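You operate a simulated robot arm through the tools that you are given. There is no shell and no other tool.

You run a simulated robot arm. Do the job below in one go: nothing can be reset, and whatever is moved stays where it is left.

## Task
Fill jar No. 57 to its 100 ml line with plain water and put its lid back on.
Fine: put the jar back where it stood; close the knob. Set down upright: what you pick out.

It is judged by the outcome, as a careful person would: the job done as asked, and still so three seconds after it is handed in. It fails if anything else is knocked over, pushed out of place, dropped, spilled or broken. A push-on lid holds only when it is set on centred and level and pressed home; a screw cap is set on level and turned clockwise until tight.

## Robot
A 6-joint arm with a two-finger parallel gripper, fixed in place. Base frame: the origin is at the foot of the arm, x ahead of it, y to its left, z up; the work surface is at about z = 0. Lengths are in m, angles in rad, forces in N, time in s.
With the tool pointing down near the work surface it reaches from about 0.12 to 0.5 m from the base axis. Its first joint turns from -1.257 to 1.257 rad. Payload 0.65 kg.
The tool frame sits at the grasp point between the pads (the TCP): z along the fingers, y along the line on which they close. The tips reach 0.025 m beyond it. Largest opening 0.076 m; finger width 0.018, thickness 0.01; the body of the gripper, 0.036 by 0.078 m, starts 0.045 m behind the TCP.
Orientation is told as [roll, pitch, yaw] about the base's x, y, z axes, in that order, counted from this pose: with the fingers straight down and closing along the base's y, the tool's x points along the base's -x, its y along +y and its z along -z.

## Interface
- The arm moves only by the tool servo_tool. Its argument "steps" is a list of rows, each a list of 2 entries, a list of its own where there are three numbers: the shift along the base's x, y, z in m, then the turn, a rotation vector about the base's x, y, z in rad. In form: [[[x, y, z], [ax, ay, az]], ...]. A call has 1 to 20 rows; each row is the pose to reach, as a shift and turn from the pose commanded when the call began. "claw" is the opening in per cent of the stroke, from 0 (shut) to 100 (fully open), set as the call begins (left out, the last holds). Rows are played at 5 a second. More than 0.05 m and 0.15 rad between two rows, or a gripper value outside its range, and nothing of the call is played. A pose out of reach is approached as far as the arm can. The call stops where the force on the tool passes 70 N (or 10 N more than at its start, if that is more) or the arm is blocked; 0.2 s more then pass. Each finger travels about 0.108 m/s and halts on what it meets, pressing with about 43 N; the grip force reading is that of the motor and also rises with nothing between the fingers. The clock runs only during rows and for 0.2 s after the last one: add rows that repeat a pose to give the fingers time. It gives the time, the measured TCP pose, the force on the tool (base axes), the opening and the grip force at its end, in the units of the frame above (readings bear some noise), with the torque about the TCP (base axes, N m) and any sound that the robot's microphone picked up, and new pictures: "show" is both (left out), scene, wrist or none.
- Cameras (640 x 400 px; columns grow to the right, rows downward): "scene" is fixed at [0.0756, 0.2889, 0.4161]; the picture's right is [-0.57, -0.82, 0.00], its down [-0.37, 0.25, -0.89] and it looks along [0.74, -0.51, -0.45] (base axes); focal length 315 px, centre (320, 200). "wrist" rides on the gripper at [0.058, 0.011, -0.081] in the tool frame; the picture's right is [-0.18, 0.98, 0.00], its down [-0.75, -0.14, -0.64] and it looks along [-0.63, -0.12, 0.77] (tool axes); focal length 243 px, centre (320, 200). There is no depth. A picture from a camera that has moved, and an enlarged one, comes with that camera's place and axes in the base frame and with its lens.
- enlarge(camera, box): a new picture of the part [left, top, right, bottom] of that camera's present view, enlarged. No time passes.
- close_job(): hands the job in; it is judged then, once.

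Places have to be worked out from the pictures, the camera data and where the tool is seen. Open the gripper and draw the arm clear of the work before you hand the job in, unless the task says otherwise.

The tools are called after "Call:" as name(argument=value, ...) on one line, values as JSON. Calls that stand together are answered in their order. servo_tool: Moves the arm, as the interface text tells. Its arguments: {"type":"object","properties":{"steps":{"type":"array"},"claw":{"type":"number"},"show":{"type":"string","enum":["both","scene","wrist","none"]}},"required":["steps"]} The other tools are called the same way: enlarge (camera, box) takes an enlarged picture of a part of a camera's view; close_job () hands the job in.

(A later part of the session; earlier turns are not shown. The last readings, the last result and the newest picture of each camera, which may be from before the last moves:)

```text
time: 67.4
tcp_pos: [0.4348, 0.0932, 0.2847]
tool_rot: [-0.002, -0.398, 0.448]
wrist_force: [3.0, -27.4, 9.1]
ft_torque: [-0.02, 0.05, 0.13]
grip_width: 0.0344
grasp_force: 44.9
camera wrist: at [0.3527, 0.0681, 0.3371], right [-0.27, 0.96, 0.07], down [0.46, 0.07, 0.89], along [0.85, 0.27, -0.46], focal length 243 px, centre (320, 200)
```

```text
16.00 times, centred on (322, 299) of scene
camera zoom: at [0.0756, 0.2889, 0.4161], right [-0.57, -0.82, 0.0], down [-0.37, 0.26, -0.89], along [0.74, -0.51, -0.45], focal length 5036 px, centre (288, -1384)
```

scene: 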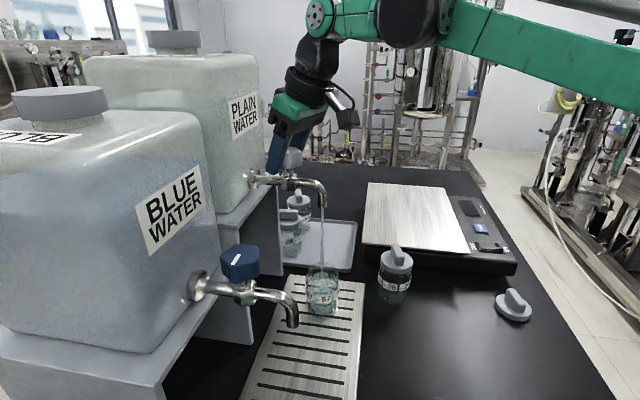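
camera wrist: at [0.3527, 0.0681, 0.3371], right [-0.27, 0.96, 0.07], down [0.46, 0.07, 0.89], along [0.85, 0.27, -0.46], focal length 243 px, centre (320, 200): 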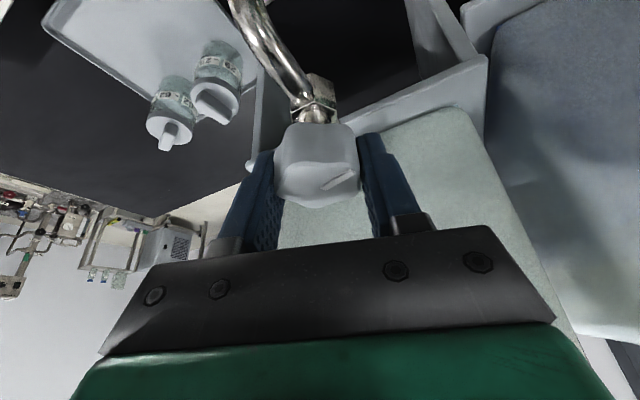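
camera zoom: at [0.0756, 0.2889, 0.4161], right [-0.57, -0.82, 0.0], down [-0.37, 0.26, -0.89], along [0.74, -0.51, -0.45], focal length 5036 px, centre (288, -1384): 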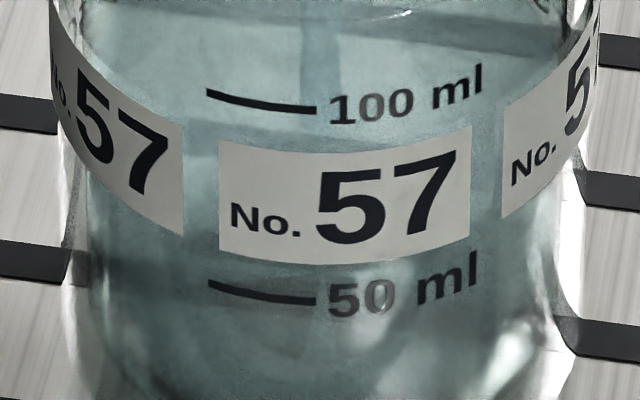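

Level ≈59 ml at t=67.4, steady 3.0 ml/s, and the knob grip looks unchanged. Holding another two calls to reach about 84 ml.

Call:
servo_tool(steps=[[[0, 0, 0], [0, 0, 0]], [[0, 0, 0], [0, 0, 0]], [[0, 0, 0], [0, 0, 0]], [[0, 0, 0], [0, 0, 0]], [[0, 0, 0], [0, 0, 0]], [[0, 0, 0], [0, 0, 0]], [[0, 0, 0], [0, 0, 0]], [[0, 0, 0], [0, 0, 0]], [[0, 0, 0], [0, 0, 0]], [[0, 0, 0], [0, 0, 0]], [[0, 0, 0], [0, 0, 0]], [[0, 0, 0], [0, 0, 0]], [[0, 0, 0], [0, 0, 0]], [[0, 0, 0], [0, 0, 0]], [[0, 0, 0], [0, 0, 0]], [[0, 0, 0], [0, 0, 0]], [[0, 0, 0], [0, 0, 0]], [[0, 0, 0], [0, 0, 0]], [[0, 0, 0], [0, 0, 0]], [[0, 0, 0], [0, 0, 0]]], claw=0, show="none")

Call:
enlarge(camera="scene", box=[308, 276, 336, 294])

Call:
enlarge(camera="scene", box=[308, 268, 336, 286])

```text
time: 71.6
tcp_pos: [0.4357, 0.0945, 0.2851]
tool_rot: [-0.002, -0.4, 0.447]
wrist_force: [7.3, -26.7, 7.6]
ft_torque: [-0.01, 0.06, 0.08]
grip_width: 0.0342
grasp_force: 44.1
```

```text
16.00 times, centred on (322, 285) of scene
camera zoom: at [0.0756, 0.2889, 0.4161], right [-0.57, -0.82, 0.0], down [-0.37, 0.26, -0.89], along [0.74, -0.51, -0.45], focal length 5036 px, centre (288, -1160)
```

zoom: 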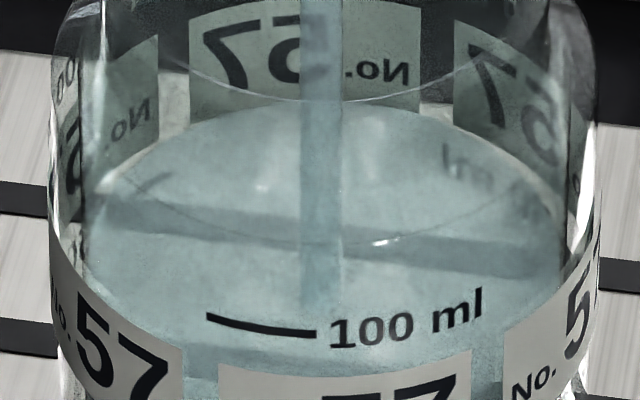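

```text
16.00 times, centred on (322, 277) of scene
camera zoom: at [0.0756, 0.2889, 0.4161], right [-0.57, -0.82, 0.0], down [-0.37, 0.26, -0.89], along [0.74, -0.51, -0.45], focal length 5036 px, centre (288, -1032)
```

zoom: 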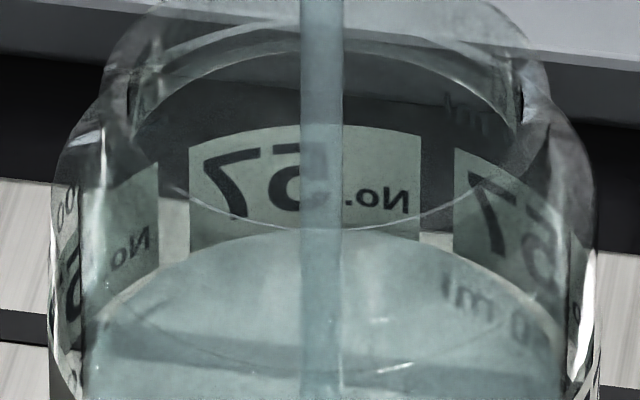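

Level ≈70 ml at t=71.6 (≈2.8 ml/s). One more full hold to ≈82 ml.

Call:
servo_tool(steps=[[[0, 0, 0], [0, 0, 0]], [[0, 0, 0], [0, 0, 0]], [[0, 0, 0], [0, 0, 0]], [[0, 0, 0], [0, 0, 0]], [[0, 0, 0], [0, 0, 0]], [[0, 0, 0], [0, 0, 0]], [[0, 0, 0], [0, 0, 0]], [[0, 0, 0], [0, 0, 0]], [[0, 0, 0], [0, 0, 0]], [[0, 0, 0], [0, 0, 0]], [[0, 0, 0], [0, 0, 0]], [[0, 0, 0], [0, 0, 0]], [[0, 0, 0], [0, 0, 0]], [[0, 0, 0], [0, 0, 0]], [[0, 0, 0], [0, 0, 0]], [[0, 0, 0], [0, 0, 0]], [[0, 0, 0], [0, 0, 0]], [[0, 0, 0], [0, 0, 0]], [[0, 0, 0], [0, 0, 0]], [[0, 0, 0], [0, 0, 0]]], claw=0, show="none")

Call:
enlarge(camera="scene", box=[308, 276, 336, 294])

Call:
enlarge(camera="scene", box=[308, 268, 336, 286])

```text
time: 75.8
tcp_pos: [0.4358, 0.095, 0.284]
tool_rot: [-0.002, -0.4, 0.446]
wrist_force: [8.6, -27.1, 5.8]
ft_torque: [0.01, -0.02, 0.06]
grip_width: 0.0342
grasp_force: 45.5
```

```text
16.00 times, centred on (322, 285) of scene
camera zoom: at [0.0756, 0.2889, 0.4161], right [-0.57, -0.82, 0.0], down [-0.37, 0.26, -0.89], along [0.74, -0.51, -0.45], focal length 5036 px, centre (288, -1160)
```

zoom: 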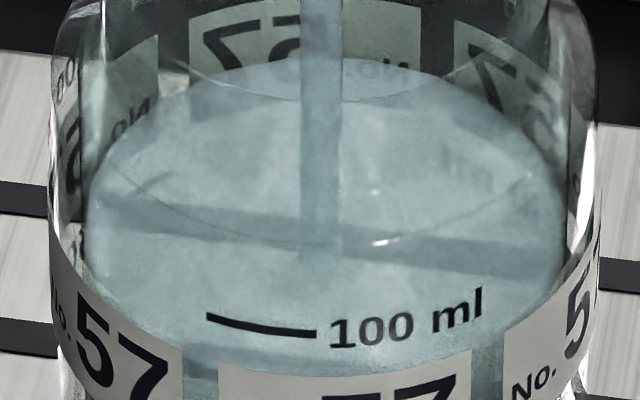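

```text
16.00 times, centred on (322, 277) of scene
camera zoom: at [0.0756, 0.2889, 0.4161], right [-0.57, -0.82, 0.0], down [-0.37, 0.26, -0.89], along [0.74, -0.51, -0.45], focal length 5036 px, centre (288, -1032)
```

zoom: 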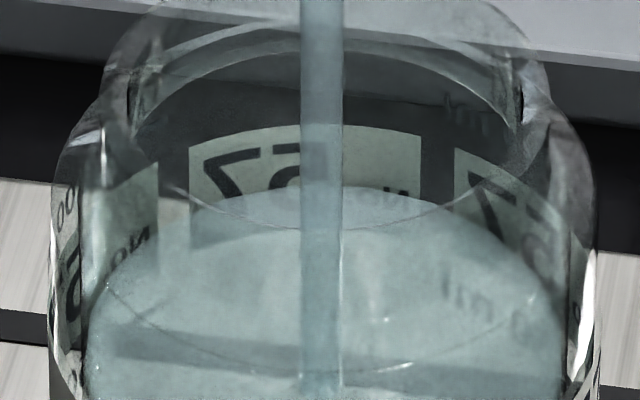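

Level ≈81 ml at t=75.8. I hold 2.6 s more (→≈88–89 ml), where the front waterline should emerge above the label.

Call:
servo_tool(steps=[[[0, 0, 0], [0, 0, 0]], [[0, 0, 0], [0, 0, 0]], [[0, 0, 0], [0, 0, 0]], [[0, 0, 0], [0, 0, 0]], [[0, 0, 0], [0, 0, 0]], [[0, 0, 0], [0, 0, 0]], [[0, 0, 0], [0, 0, 0]], [[0, 0, 0], [0, 0, 0]], [[0, 0, 0], [0, 0, 0]], [[0, 0, 0], [0, 0, 0]], [[0, 0, 0], [0, 0, 0]], [[0, 0, 0], [0, 0, 0]]], claw=0, show="none")

Call:
enlarge(camera="scene", box=[308, 280, 336, 298])

Call:
enlarge(camera="scene", box=[308, 268, 336, 286])

```text
time: 78.4
tcp_pos: [0.4346, 0.0949, 0.2849]
tool_rot: [-0.001, -0.398, 0.447]
wrist_force: [9.0, -25.6, 6.3]
ft_torque: [0.03, 0.05, 0.07]
grip_width: 0.0345
grasp_force: 44.6
```

```text
16.00 times, centred on (322, 289) of scene
camera zoom: at [0.0756, 0.2889, 0.4161], right [-0.57, -0.82, 0.0], down [-0.37, 0.26, -0.89], along [0.74, -0.51, -0.45], focal length 5036 px, centre (288, -1224)
```

zoom: 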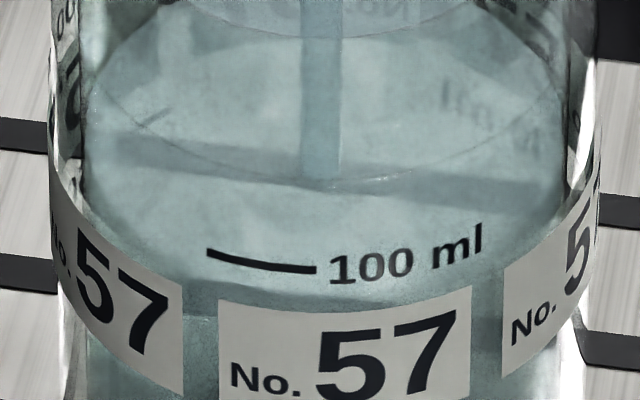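

```text
16.00 times, centred on (322, 277) of scene
camera zoom: at [0.0756, 0.2889, 0.4161], right [-0.57, -0.82, 0.0], down [-0.37, 0.26, -0.89], along [0.74, -0.51, -0.45], focal length 5036 px, centre (288, -1032)
```

zoom: 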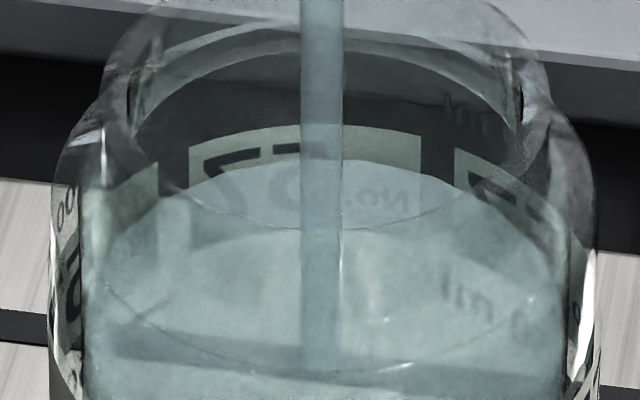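

Back arc at row 160 → ≈88.7 ml. I hold 1.8 s more (→≈94 ml) and then inspect the front waterline against the 100 ml line.

Call:
servo_tool(steps=[[[0, 0, 0], [0, 0, 0]], [[0, 0, 0], [0, 0, 0]], [[0, 0, 0], [0, 0, 0]], [[0, 0, 0], [0, 0, 0]], [[0, 0, 0], [0, 0, 0]], [[0, 0, 0], [0, 0, 0]], [[0, 0, 0], [0, 0, 0]], [[0, 0, 0], [0, 0, 0]]], claw=0, show="none")

Call:
enlarge(camera="scene", box=[308, 280, 336, 298])

Call:
enlarge(camera="scene", box=[308, 268, 336, 286])

Call:
enlarge(camera="scene", box=[314, 286, 332, 296])

```text
time: 80.2
tcp_pos: [0.434, 0.0951, 0.2846]
tool_rot: [-0.002, -0.401, 0.446]
wrist_force: [8.4, -25.7, 4.5]
ft_torque: [0.04, -0.03, 0.11]
grip_width: 0.034
grasp_force: 45.1
```

```text
16.00 times, centred on (322, 289) of scene
camera zoom: at [0.0756, 0.2889, 0.4161], right [-0.57, -0.82, 0.0], down [-0.37, 0.26, -0.89], along [0.74, -0.51, -0.45], focal length 5036 px, centre (288, -1224)
```

zoom: 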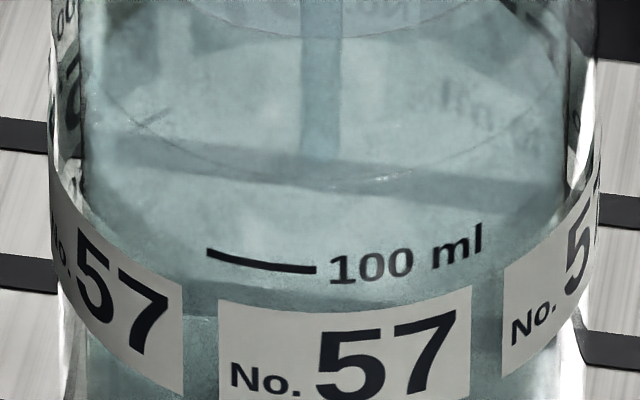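

```text
16.00 times, centred on (322, 277) of scene
camera zoom: at [0.0756, 0.2889, 0.4161], right [-0.57, -0.82, 0.0], down [-0.37, 0.26, -0.89], along [0.74, -0.51, -0.45], focal length 5036 px, centre (288, -1032)
```

zoom: 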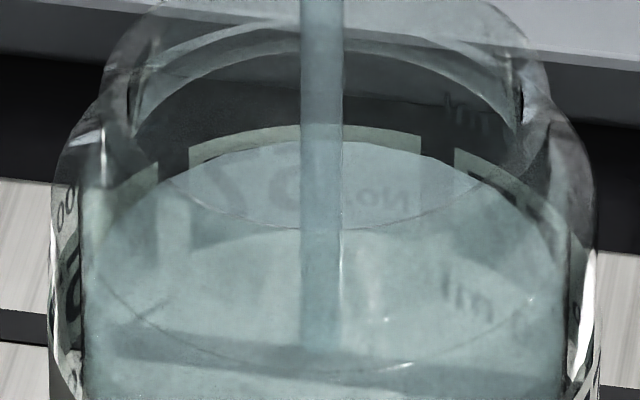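

```text
16.00 times, centred on (323, 291) of scene
camera zoom: at [0.0756, 0.2889, 0.4161], right [-0.57, -0.82, 0.0], down [-0.37, 0.26, -0.89], along [0.74, -0.51, -0.45], focal length 5036 px, centre (272, -1256)
```

zoom: 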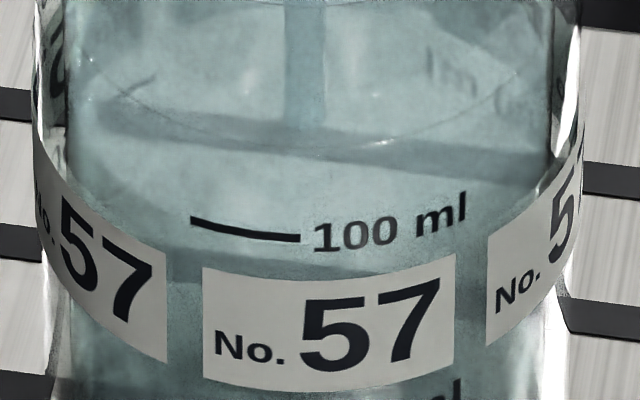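

Careful geometry (label-top ring, scale lines) puts the level at about 90–94 ml now. I'll run ~1.2 s more, then close the knob fully and inspect the level from the side with the wrist camera before any top-up.

Call:
servo_tool(steps=[[[0, 0, 0], [0, 0, 0]], [[0, 0, 0], [0, 0, 0]], [[0, 0, 0], [0, 0, 0]], [[0, 0, 0], [0, 0, -0.15]], [[0, 0, 0], [0, 0, -0.3]], [[0, 0, 0], [0, 0, -0.31]], [[0, 0, 0], [0, 0, -0.31]]], claw=0, show="both")

Call:
enlarge(camera="scene", box=[308, 268, 336, 286])

Call:
enlarge(camera="scene", box=[308, 280, 336, 298])

Call:
enlarge(camera="scene", box=[240, 130, 370, 320])

```text
time: 81.8
tcp_pos: [0.4342, 0.0941, 0.2836]
tool_rot: [-0.001, -0.399, 0.136]
wrist_force: [17.1, -25.2, -12.0]
ft_torque: [0.2, -0.76, 0.99]
grip_width: 0.0343
grasp_force: 45.1
camera wrist: at [0.3485, 0.0936, 0.337], right [0.04, 1.0, 0.07], down [0.46, -0.08, 0.89], along [0.89, 0.0, -0.46], focal length 243 px, centre (320, 200)
```

scene: 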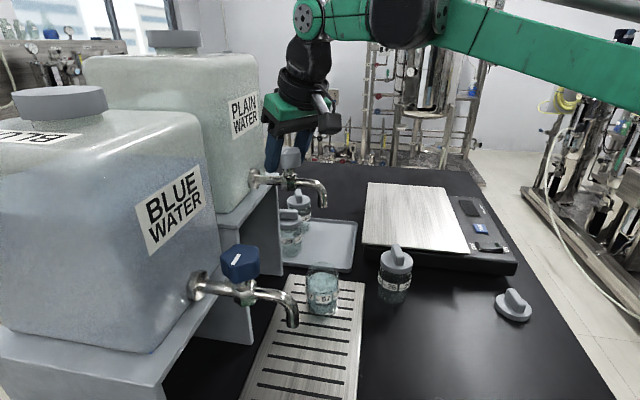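
wrist: 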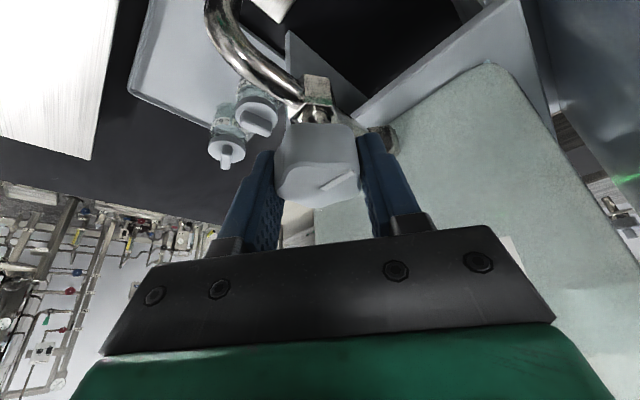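

```text
16.00 times, centred on (322, 277) of scene
camera zoom: at [0.0757, 0.2889, 0.4161], right [-0.57, -0.82, 0.0], down [-0.37, 0.25, -0.89], along [0.74, -0.51, -0.45], focal length 5036 px, centre (288, -1032)
```

zoom: 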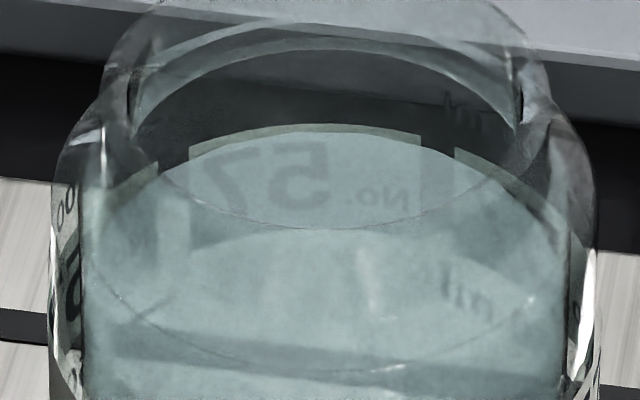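

```text
16.00 times, centred on (322, 289) of scene
camera zoom: at [0.0757, 0.2889, 0.4161], right [-0.57, -0.82, 0.0], down [-0.37, 0.25, -0.89], along [0.74, -0.51, -0.45], focal length 5036 px, centre (288, -1224)
```

zoom: 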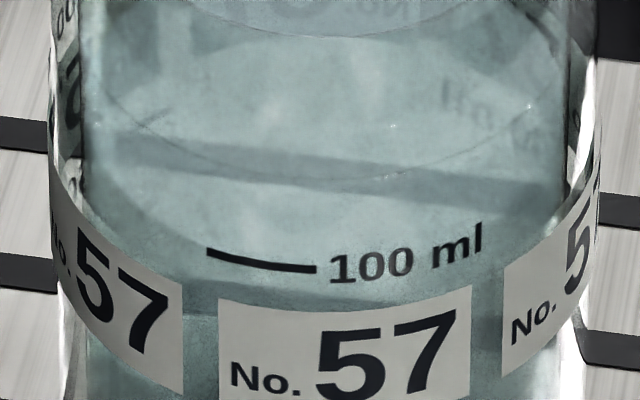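

```text
2.11 times, centred on (305, 225) of scene
camera zoom: at [0.0757, 0.2889, 0.4161], right [-0.57, -0.82, 0.0], down [-0.37, 0.25, -0.89], along [0.74, -0.51, -0.45], focal length 663 px, centre (352, 147)
```

zoom: 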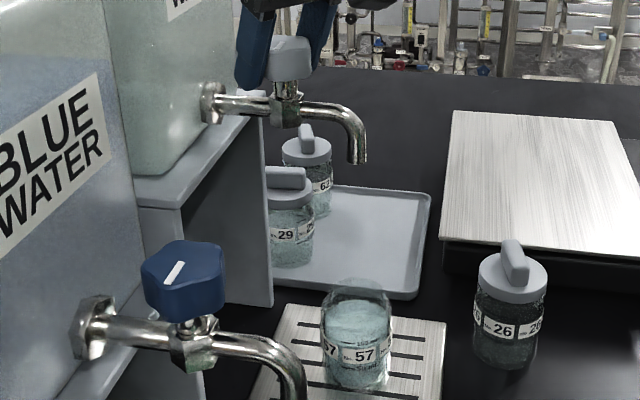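

Flow has stopped and the knob is against its closed stop; back arc at row ≈131 gives about 93.5–96 ml. I add a short measured top-up of ~4.5 ml (open 0.3 rad, hold 1 s, close again) in one call.

Call:
servo_tool(steps=[[[0, 0, 0], [0, 0, 0.11]], [[0, 0, 0], [0, 0, 0.21]], [[0, 0, 0], [0, 0, 0.31]], [[0, 0, 0], [0, 0, 0.31]], [[0, 0, 0], [0, 0, 0.31]], [[0, 0, 0], [0, 0, 0.31]], [[0, 0, 0], [0, 0, 0.31]], [[0, 0, 0], [0, 0, 0.31]], [[0, 0, 0], [0, 0, 0.165]], [[0, 0, 0], [0, 0, 0.02]], [[0, 0, 0], [0, 0, 0.0]], [[0, 0, 0], [0, 0, 0.0]]], claw=0, show="both")

Call:
enlarge(camera="scene", box=[308, 268, 336, 286])

Call:
enlarge(camera="scene", box=[308, 280, 336, 298])

```text
time: 84.4
tcp_pos: [0.4348, 0.0943, 0.2846]
tool_rot: [-0.004, -0.398, 0.137]
wrist_force: [16.1, -28.4, -19.7]
ft_torque: [0.17, -0.41, 0.93]
grip_width: 0.0344
grasp_force: 44.9
camera wrist: at [0.3482, 0.0937, 0.3374], right [0.04, 1.0, 0.07], down [0.46, -0.08, 0.88], along [0.89, 0.0, -0.46], focal length 243 px, centre (320, 200)
```

scene: 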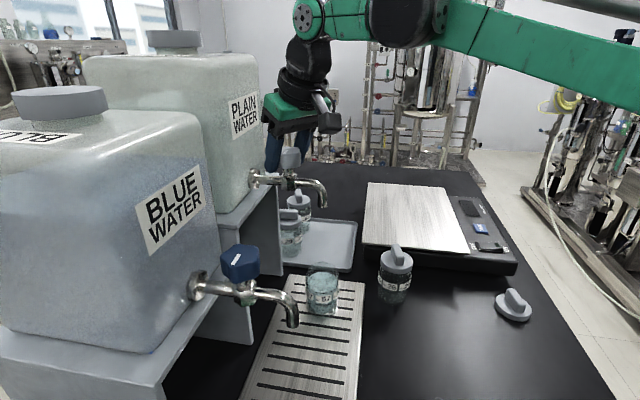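
wrist: 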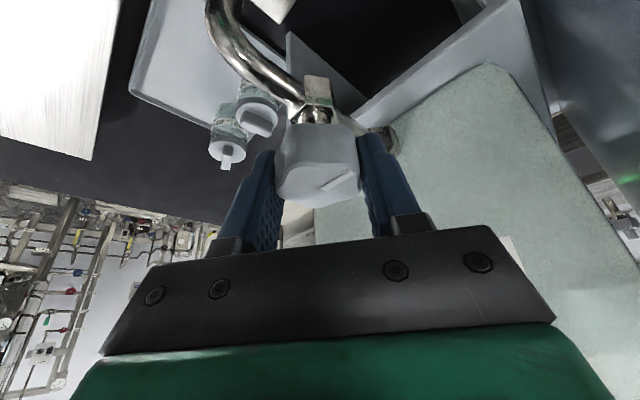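

```text
16.00 times, centred on (322, 277) of scene
camera zoom: at [0.0757, 0.2889, 0.4161], right [-0.57, -0.82, 0.0], down [-0.37, 0.25, -0.89], along [0.74, -0.51, -0.45], focal length 5036 px, centre (288, -1032)
```

zoom: 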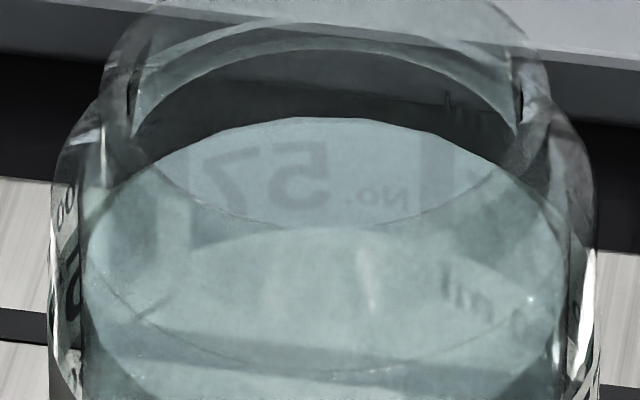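

```text
16.00 times, centred on (322, 289) of scene
camera zoom: at [0.0757, 0.2889, 0.4161], right [-0.57, -0.82, 0.0], down [-0.37, 0.25, -0.89], along [0.74, -0.51, -0.45], focal length 5036 px, centre (288, -1224)
```

zoom: 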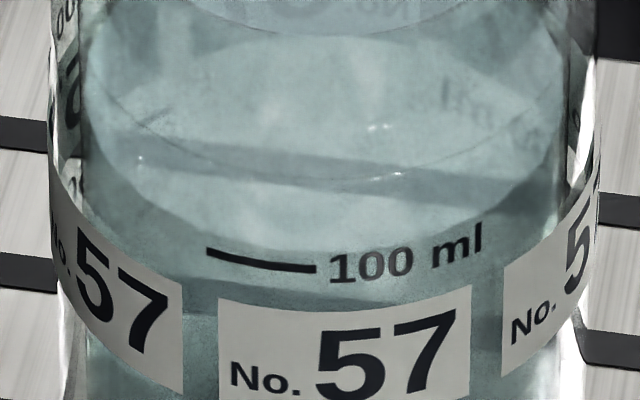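

Now the front waterline is visible as a lighter surface meeting the wall right around the 100 ml line. I zoom in further on that to judge it.

Call:
enlarge(camera="scene", box=[312, 286, 332, 296])

Call:
enlarge(camera="scene", box=[308, 276, 336, 294])

Call:
enlarge(camera="scene", box=[300, 260, 345, 320])

```text
16.00 times, centred on (322, 291) of scene
camera zoom: at [0.0757, 0.2889, 0.4161], right [-0.57, -0.82, 0.0], down [-0.37, 0.25, -0.89], along [0.74, -0.51, -0.45], focal length 5036 px, centre (288, -1256)
```

zoom: 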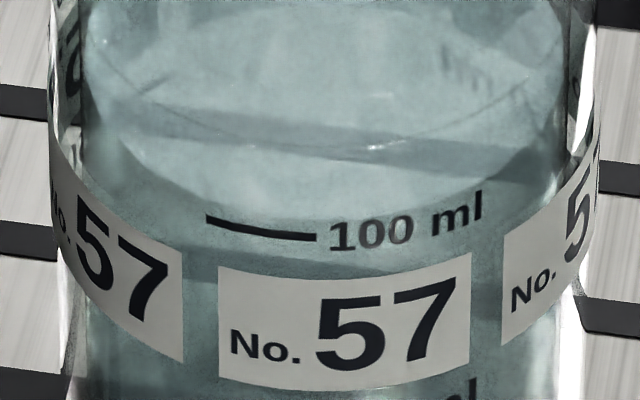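

```text
16.00 times, centred on (322, 285) of scene
camera zoom: at [0.0757, 0.2889, 0.4161], right [-0.57, -0.82, 0.0], down [-0.37, 0.25, -0.89], along [0.74, -0.51, -0.45], focal length 5036 px, centre (288, -1160)
```

zoom: 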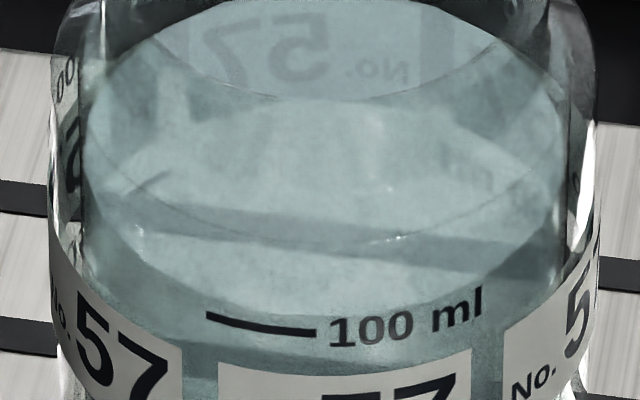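

```text
6.67 times, centred on (322, 290) of scene
camera zoom: at [0.0757, 0.2889, 0.4161], right [-0.57, -0.82, 0.0], down [-0.37, 0.25, -0.89], along [0.74, -0.51, -0.45], focal length 2098 px, centre (303, -400)
```

zoom: 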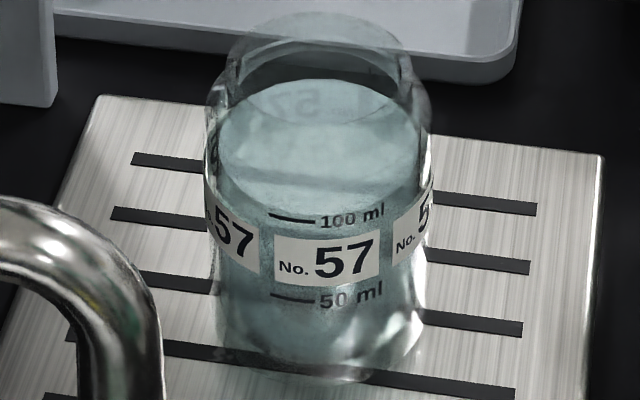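

The water's front edge now coincides with the 100 ml line once wall-thickness parallax is allowed for (≈98–100 ml), so filling is done. I relax the closing torque by 0.01 rad and release the knob.

Call:
servo_tool(steps=[[[0, 0, 0], [0, 0, 0.008]], [[0, 0, 0], [0, 0, 0.008]]], claw=0, show="none")

Call:
servo_tool(steps=[[[0, 0, 0], [0, 0, 0]], [[0, 0, 0], [0, 0, 0]], [[0, 0, 0], [0, 0, 0]]], claw=100, show="both")

Call:
enlarge(camera="scene", box=[240, 130, 370, 320])

Call:
enlarge(camera="wrist", box=[200, 60, 460, 240])

```text
time: 85.0
tcp_pos: [0.4348, 0.0927, 0.2841]
tool_rot: [-0.002, -0.399, 0.146]
wrist_force: [15.3, -27.3, -6.0]
ft_torque: [-0.02, 0.73, 0.24]
grip_width: 0.0341
grasp_force: 45.2
```

```text
time: 85.8
tcp_pos: [0.4349, 0.0956, 0.2848]
tool_rot: [-0.002, -0.4, 0.144]
wrist_force: [-0.1, 0.1, 0.7]
ft_torque: [-0.01, 0.0, 0.01]
grip_width: 0.076
grasp_force: 0.0
camera wrist: at [0.3479, 0.094, 0.3373], right [0.03, 1.0, 0.07], down [0.46, -0.08, 0.89], along [0.89, 0.01, -0.46], focal length 243 px, centre (320, 200)
```

scene: 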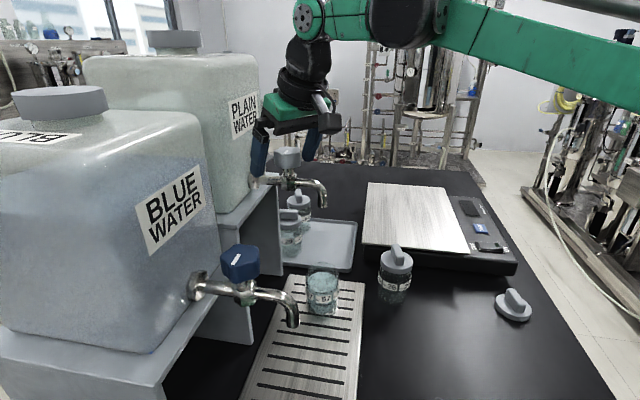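
wrist: 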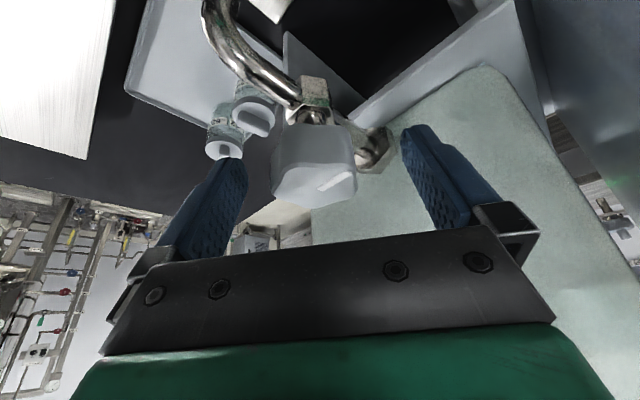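

```text
2.11 times, centred on (305, 225) of scene
camera zoom: at [0.0756, 0.2889, 0.4161], right [-0.57, -0.82, 0.0], down [-0.37, 0.25, -0.89], along [0.74, -0.51, -0.45], focal length 663 px, centre (352, 147)
```

zoom: 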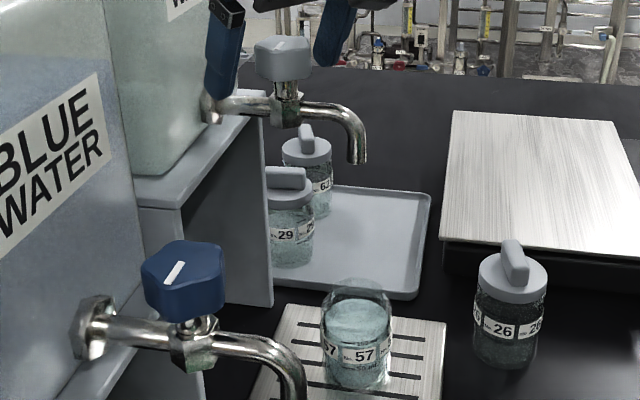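

```text
2.22 times, centred on (330, 150) of wrist
camera zoom: at [0.3479, 0.094, 0.3373], right [0.03, 1.0, 0.07], down [0.46, -0.08, 0.89], along [0.89, 0.01, -0.46], focal length 539 px, centre (298, 311)
```

zoom: 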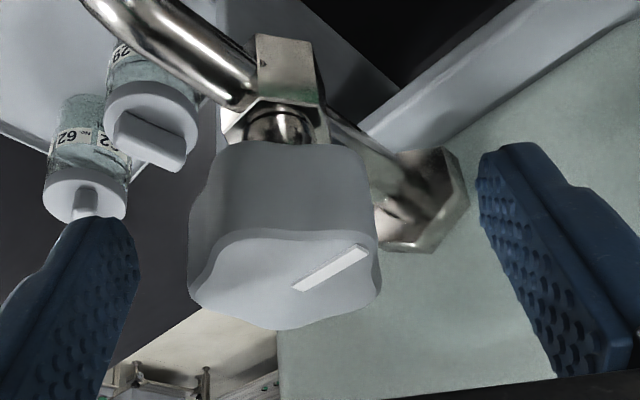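

No drip, and the knob mark is back to its original closed direction. I retreat horizontally from the knob, then swing down to the pre-grasp pose behind the jar (tilt 0.6).

Call:
servo_tool(steps=[[[-0.025, -0.0032, 0], [0, 0, 0]], [[-0.05, -0.0064, 0], [0, 0, 0]], [[-0.075, -0.0095, 0], [0, 0, 0]], [[-0.105, -0.025, 0], [0.0147, -0.0989, 0]], [[-0.1245, -0.045, -0.03], [0.0293, -0.1978, 0]], [[-0.1245, -0.0513, -0.07], [0.0293, -0.1978, 0]], [[-0.1245, -0.0513, -0.101], [0.0293, -0.1978, 0]], [[-0.1245, -0.0513, -0.101], [0.0293, -0.1978, 0]]], claw=100, show="both")

Call:
enlarge(camera="wrist", box=[240, 0, 440, 160])

```text
time: 87.6
tcp_pos: [0.3081, 0.0423, 0.1798]
tool_rot: [0.0, -0.6, 0.145]
wrist_force: [-0.5, 0.1, 0.7]
ft_torque: [0.0, 0.01, 0.02]
grip_width: 0.0763
grasp_force: 0.1
camera wrist: at [0.2135, 0.0402, 0.2154], right [0.01, 0.99, 0.1], down [0.28, -0.1, 0.96], along [0.96, 0.02, -0.28], focal length 243 px, centre (320, 200)
```

scene: 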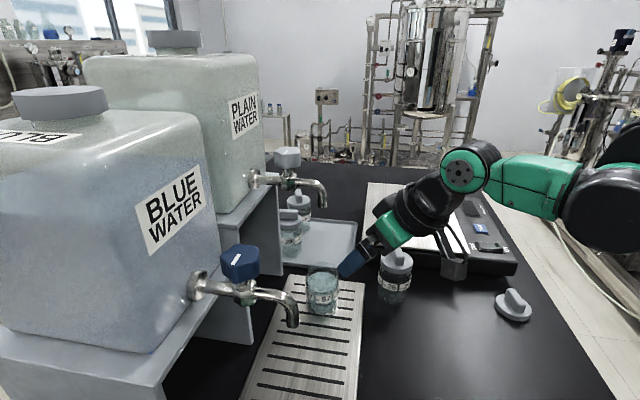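
wrist: 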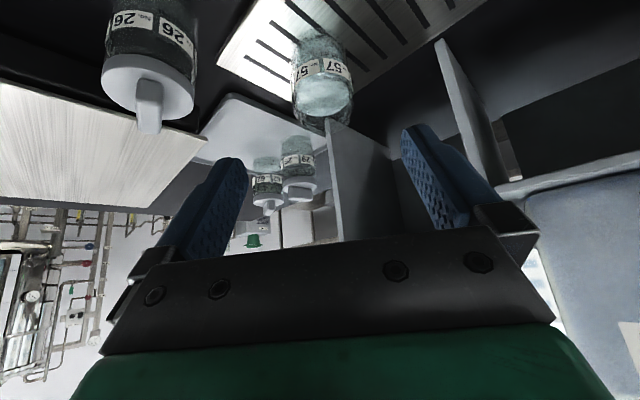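

```text
2.50 times, centred on (340, 80) of wrist
camera zoom: at [0.2135, 0.0402, 0.2154], right [0.01, 0.99, 0.1], down [0.28, -0.1, 0.96], along [0.96, 0.02, -0.28], focal length 606 px, centre (270, 500)
```

zoom: 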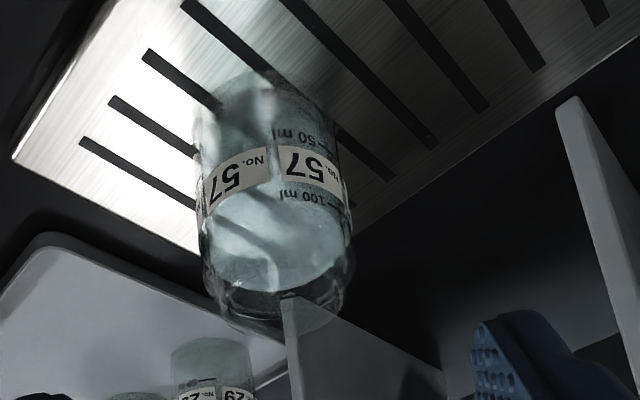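

I descend behind the jar to a low viewing/pre-grasp pose so the wrist camera can check the water level nearly side-on.

Call:
servo_tool(steps=[[[0, 0, -0.04], [0, 0, 0]], [[0.0, 0.0, -0.08], [0, 0, 0]], [[0.012, 0.0017, -0.105], [0, 0, 0]], [[0.0272, 0.0038, -0.116], [0, 0, 0]], [[0.0272, 0.0038, -0.116], [0, 0, 0]]], claw=100, show="both")

Call:
enlarge(camera="wrist", box=[260, 60, 400, 180])

Call:
enlarge(camera="wrist", box=[300, 100, 380, 160])

```text
time: 88.8
tcp_pos: [0.3369, 0.0479, 0.0675]
tool_rot: [0.0, -0.6, 0.144]
wrist_force: [-0.6, -0.8, 0.2]
ft_torque: [0.0, 0.0, -0.04]
grip_width: 0.076
grasp_force: 0.0
camera wrist: at [0.2417, 0.0462, 0.1021], right [0.01, 0.99, 0.1], down [0.28, -0.1, 0.96], along [0.96, 0.02, -0.28], focal length 243 px, centre (320, 200)
```

scene: 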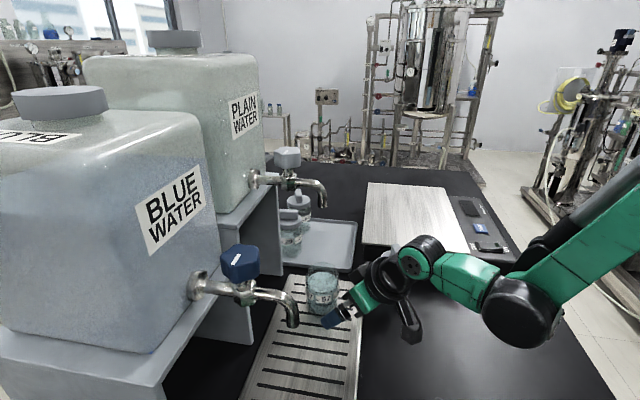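
wrist: 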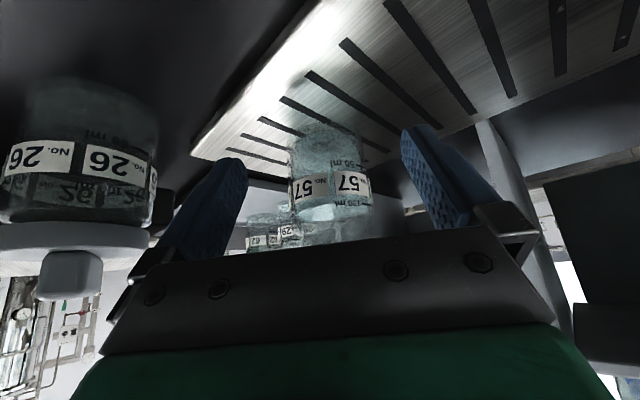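

```text
3.33 times, centred on (330, 120) of wrist
camera zoom: at [0.2417, 0.0462, 0.1021], right [0.01, 0.99, 0.1], down [0.28, -0.1, 0.96], along [0.96, 0.02, -0.28], focal length 809 px, centre (287, 467)
```

zoom: 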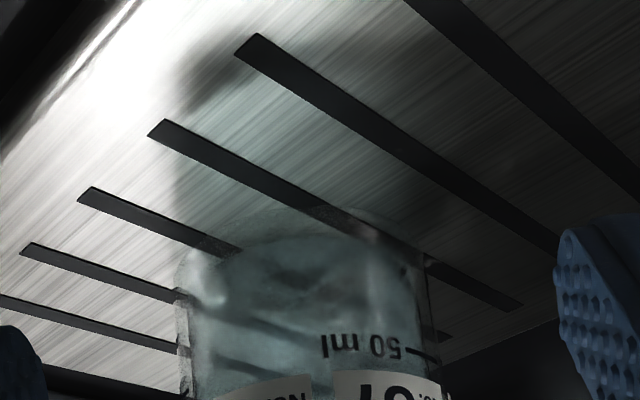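

```text
6.67 times, centred on (340, 130) of wrist
camera zoom: at [0.2417, 0.0462, 0.1021], right [0.01, 0.99, 0.1], down [0.28, -0.1, 0.96], along [0.96, 0.02, -0.28], focal length 1618 px, centre (187, 667)
```

zoom: 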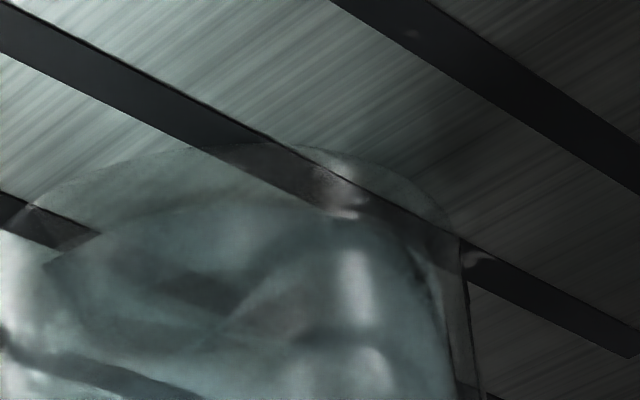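

The water line is lower in the picture (upside-down view); I zoom in around the 100 ml mark.

Call:
enlarge(camera="wrist", box=[280, 165, 390, 240])

Call:
enlarge(camera="wrist", box=[325, 185, 385, 225])

```text
5.33 times, centred on (335, 202) of wrist
camera zoom: at [0.2417, 0.0462, 0.1021], right [0.01, 0.99, 0.1], down [0.28, -0.1, 0.96], along [0.96, 0.02, -0.28], focal length 1294 px, centre (240, 187)
```

zoom: 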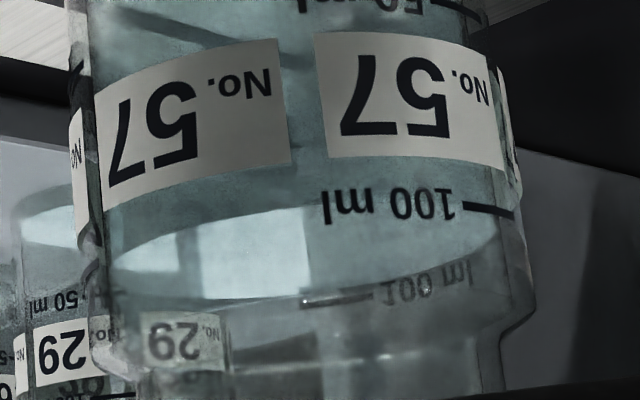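

```text
10.00 times, centred on (355, 205) of wrist
camera zoom: at [0.2417, 0.0462, 0.1021], right [0.01, 0.99, 0.1], down [0.28, -0.1, 0.96], along [0.96, 0.02, -0.28], focal length 2426 px, centre (-30, 150)
```

zoom: 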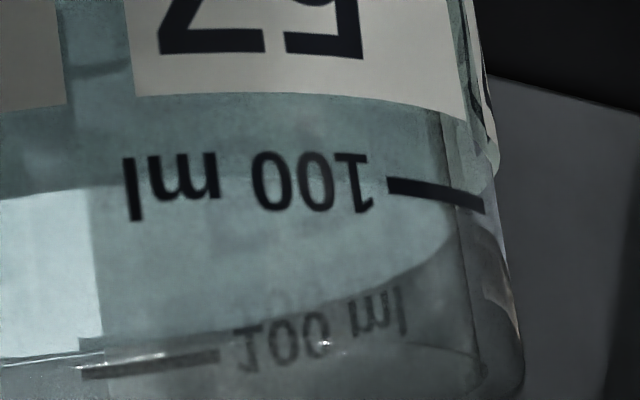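

Side-on, the water surface tip sits level with the 100 ml mark (within ~1 ml), so the fill is right. I advance so that the fingers straddle the jar at the earlier grasp pose.

Call:
servo_tool(steps=[[[0.02, 0.0023, -0.003], [0, 0, 0]], [[0.04, 0.0045, -0.005], [0, 0, 0]], [[0.0592, 0.0067, -0.005], [0, 0, 0]], [[0.0592, 0.0067, -0.005], [0, 0, 0]]], claw=100, show="wrist")

Call:
enlarge(camera="wrist", box=[160, 0, 520, 240])

Call:
enlarge(camera="scene", box=[280, 170, 380, 320])

```text
time: 89.8
tcp_pos: [0.3961, 0.0523, 0.0627]
tool_rot: [0.0, -0.601, 0.146]
wrist_force: [0.0, -0.3, 0.2]
ft_torque: [-0.06, -0.01, 0.0]
grip_width: 0.076
grasp_force: 0.0
camera wrist: at [0.3012, 0.0509, 0.0979], right [0.01, 0.99, 0.1], down [0.28, -0.1, 0.96], along [0.96, 0.02, -0.28], focal length 243 px, centre (320, 200)
```

wrist: 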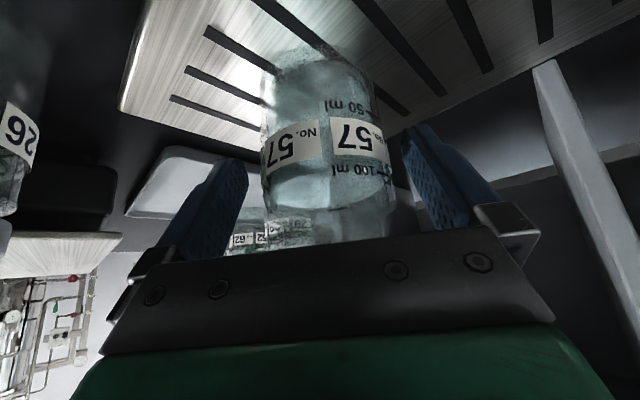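

```text
1.67 times, centred on (340, 120) of wrist
camera zoom: at [0.3012, 0.0509, 0.0979], right [0.01, 0.99, 0.1], down [0.28, -0.1, 0.96], along [0.96, 0.02, -0.28], focal length 404 px, centre (287, 333)
```

zoom: 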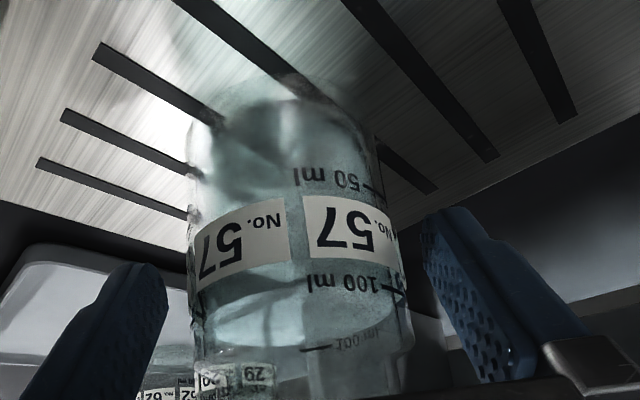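

```text
2.67 times, centred on (330, 245) of scene
camera zoom: at [0.0756, 0.2889, 0.4161], right [-0.57, -0.82, 0.0], down [-0.37, 0.25, -0.89], along [0.74, -0.51, -0.45], focal length 839 px, centre (293, 80)
```

zoom: 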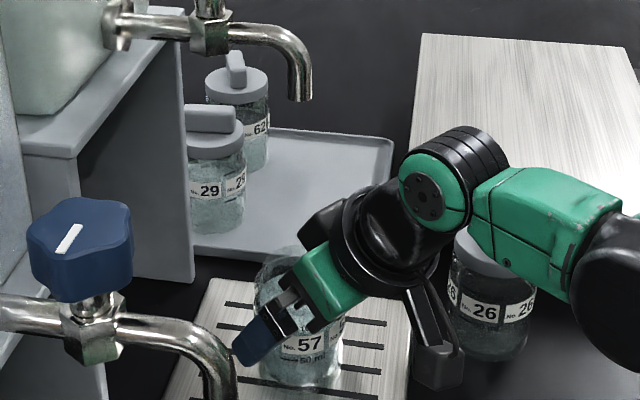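

The jar is ~2 mm off the finger midline compared with before; I shift +2 mm in y to centre it, then close gently on it.

Call:
servo_tool(steps=[[[-0.0003, 0.002, 0], [0, 0, 0]], [[-0.0003, 0.002, 0], [0, 0, 0]]], claw=100, show="none")

Call:
servo_tool(steps=[[[0, 0, 0], [0, 0, 0]], [[0, 0, 0], [0, 0, 0]], [[0, 0, 0], [0, 0, 0]], [[0, 0, 0], [0, 0, 0]]], claw=0, show="wrist")

Call:
enlarge(camera="wrist", box=[160, 0, 520, 240])

```text
time: 90.4
tcp_pos: [0.3956, 0.0554, 0.0637]
tool_rot: [0.001, -0.602, 0.144]
wrist_force: [0.2, -0.4, -0.1]
ft_torque: [-0.01, 0.03, -0.02]
grip_width: 0.0762
grasp_force: 0.0
```

```text
time: 91.4
tcp_pos: [0.3969, 0.0546, 0.0639]
tool_rot: [0.0, -0.599, 0.145]
wrist_force: [0.1, -0.3, 0.9]
ft_torque: [0.13, -0.02, 0.02]
grip_width: 0.0549
grasp_force: 42.9
camera wrist: at [0.3008, 0.0531, 0.098], right [0.01, 0.99, 0.1], down [0.28, -0.1, 0.96], along [0.96, 0.02, -0.28], focal length 243 px, centre (320, 200)
```

wrist: 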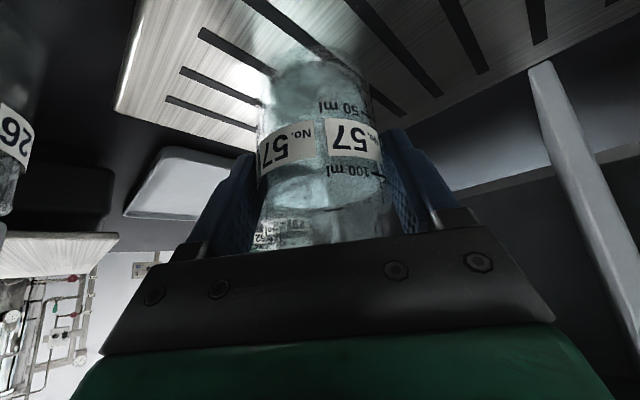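

```text
1.67 times, centred on (340, 120) of wrist
camera zoom: at [0.3008, 0.0531, 0.098], right [0.01, 0.99, 0.1], down [0.28, -0.1, 0.96], along [0.96, 0.02, -0.28], focal length 404 px, centre (287, 333)
```

zoom: 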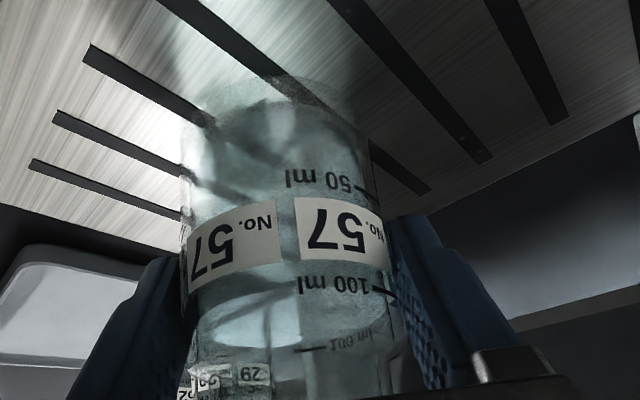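

Jar is firmly held (0.055). I lift it gently, draw it back from under the spout, and raise it for the return, all in slow smooth steps to avoid slopping.

Call:
servo_tool(steps=[[[0, 0, 0.003], [0, 0, 0]], [[0, 0, 0.01], [0, 0, 0]], [[0, 0, 0.018], [0, 0, 0]], [[-0.006, -0.0006, 0.02], [0, 0, 0]], [[-0.018, -0.0019, 0.02], [0, 0, 0]], [[-0.034, -0.0036, 0.02], [0, 0, 0]], [[-0.05, -0.0053, 0.022], [0, 0, 0]], [[-0.063, -0.0067, 0.026], [0, 0, 0]], [[-0.07, -0.0074, 0.034], [0, 0, 0]], [[-0.0719, -0.0076, 0.048], [0, 0, 0]], [[-0.0719, -0.0076, 0.066], [0, 0, 0]], [[-0.0719, -0.0076, 0.084], [0, 0, 0]], [[-0.0719, -0.0076, 0.1], [0, 0, 0]], [[-0.0719, -0.0076, 0.112], [0, 0, 0]], [[-0.0719, -0.0076, 0.118], [0, 0, 0]], [[-0.0719, -0.0076, 0.118], [0, 0, 0]]], claw=0, show="both")

Call:
enlarge(camera="scene", box=[260, 150, 440, 330])

```text
time: 94.8
tcp_pos: [0.3231, 0.0487, 0.18]
tool_rot: [0.0, -0.599, 0.144]
wrist_force: [0.5, 0.3, -2.3]
ft_torque: [0.0, 0.06, 0.01]
grip_width: 0.0553
grasp_force: 42.7
camera wrist: at [0.2287, 0.0462, 0.2142], right [0.01, 0.99, 0.1], down [0.28, -0.1, 0.96], along [0.96, 0.02, -0.28], focal length 243 px, centre (320, 200)
```

scene: 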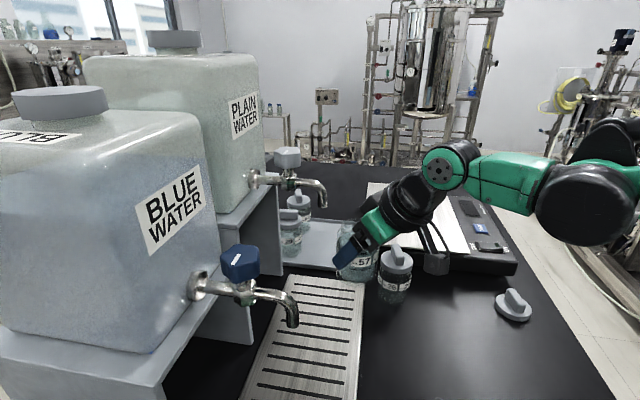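
wrist: 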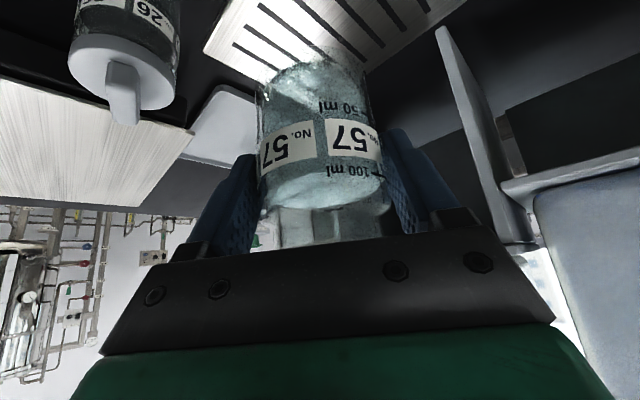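

```text
2.22 times, centred on (350, 240) of scene
camera zoom: at [0.0756, 0.2889, 0.4161], right [-0.57, -0.82, 0.0], down [-0.37, 0.25, -0.89], along [0.74, -0.51, -0.45], focal length 700 px, centre (253, 111)
```

zoom: 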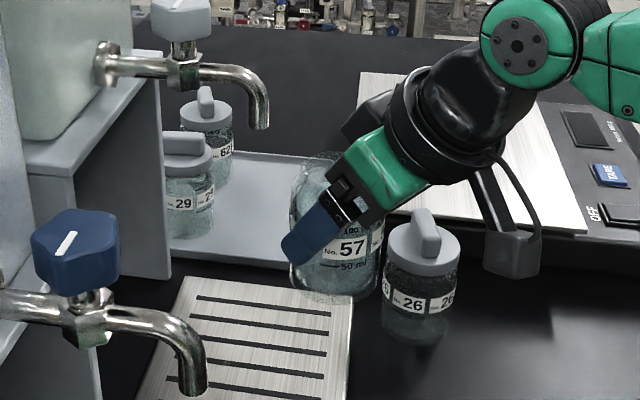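

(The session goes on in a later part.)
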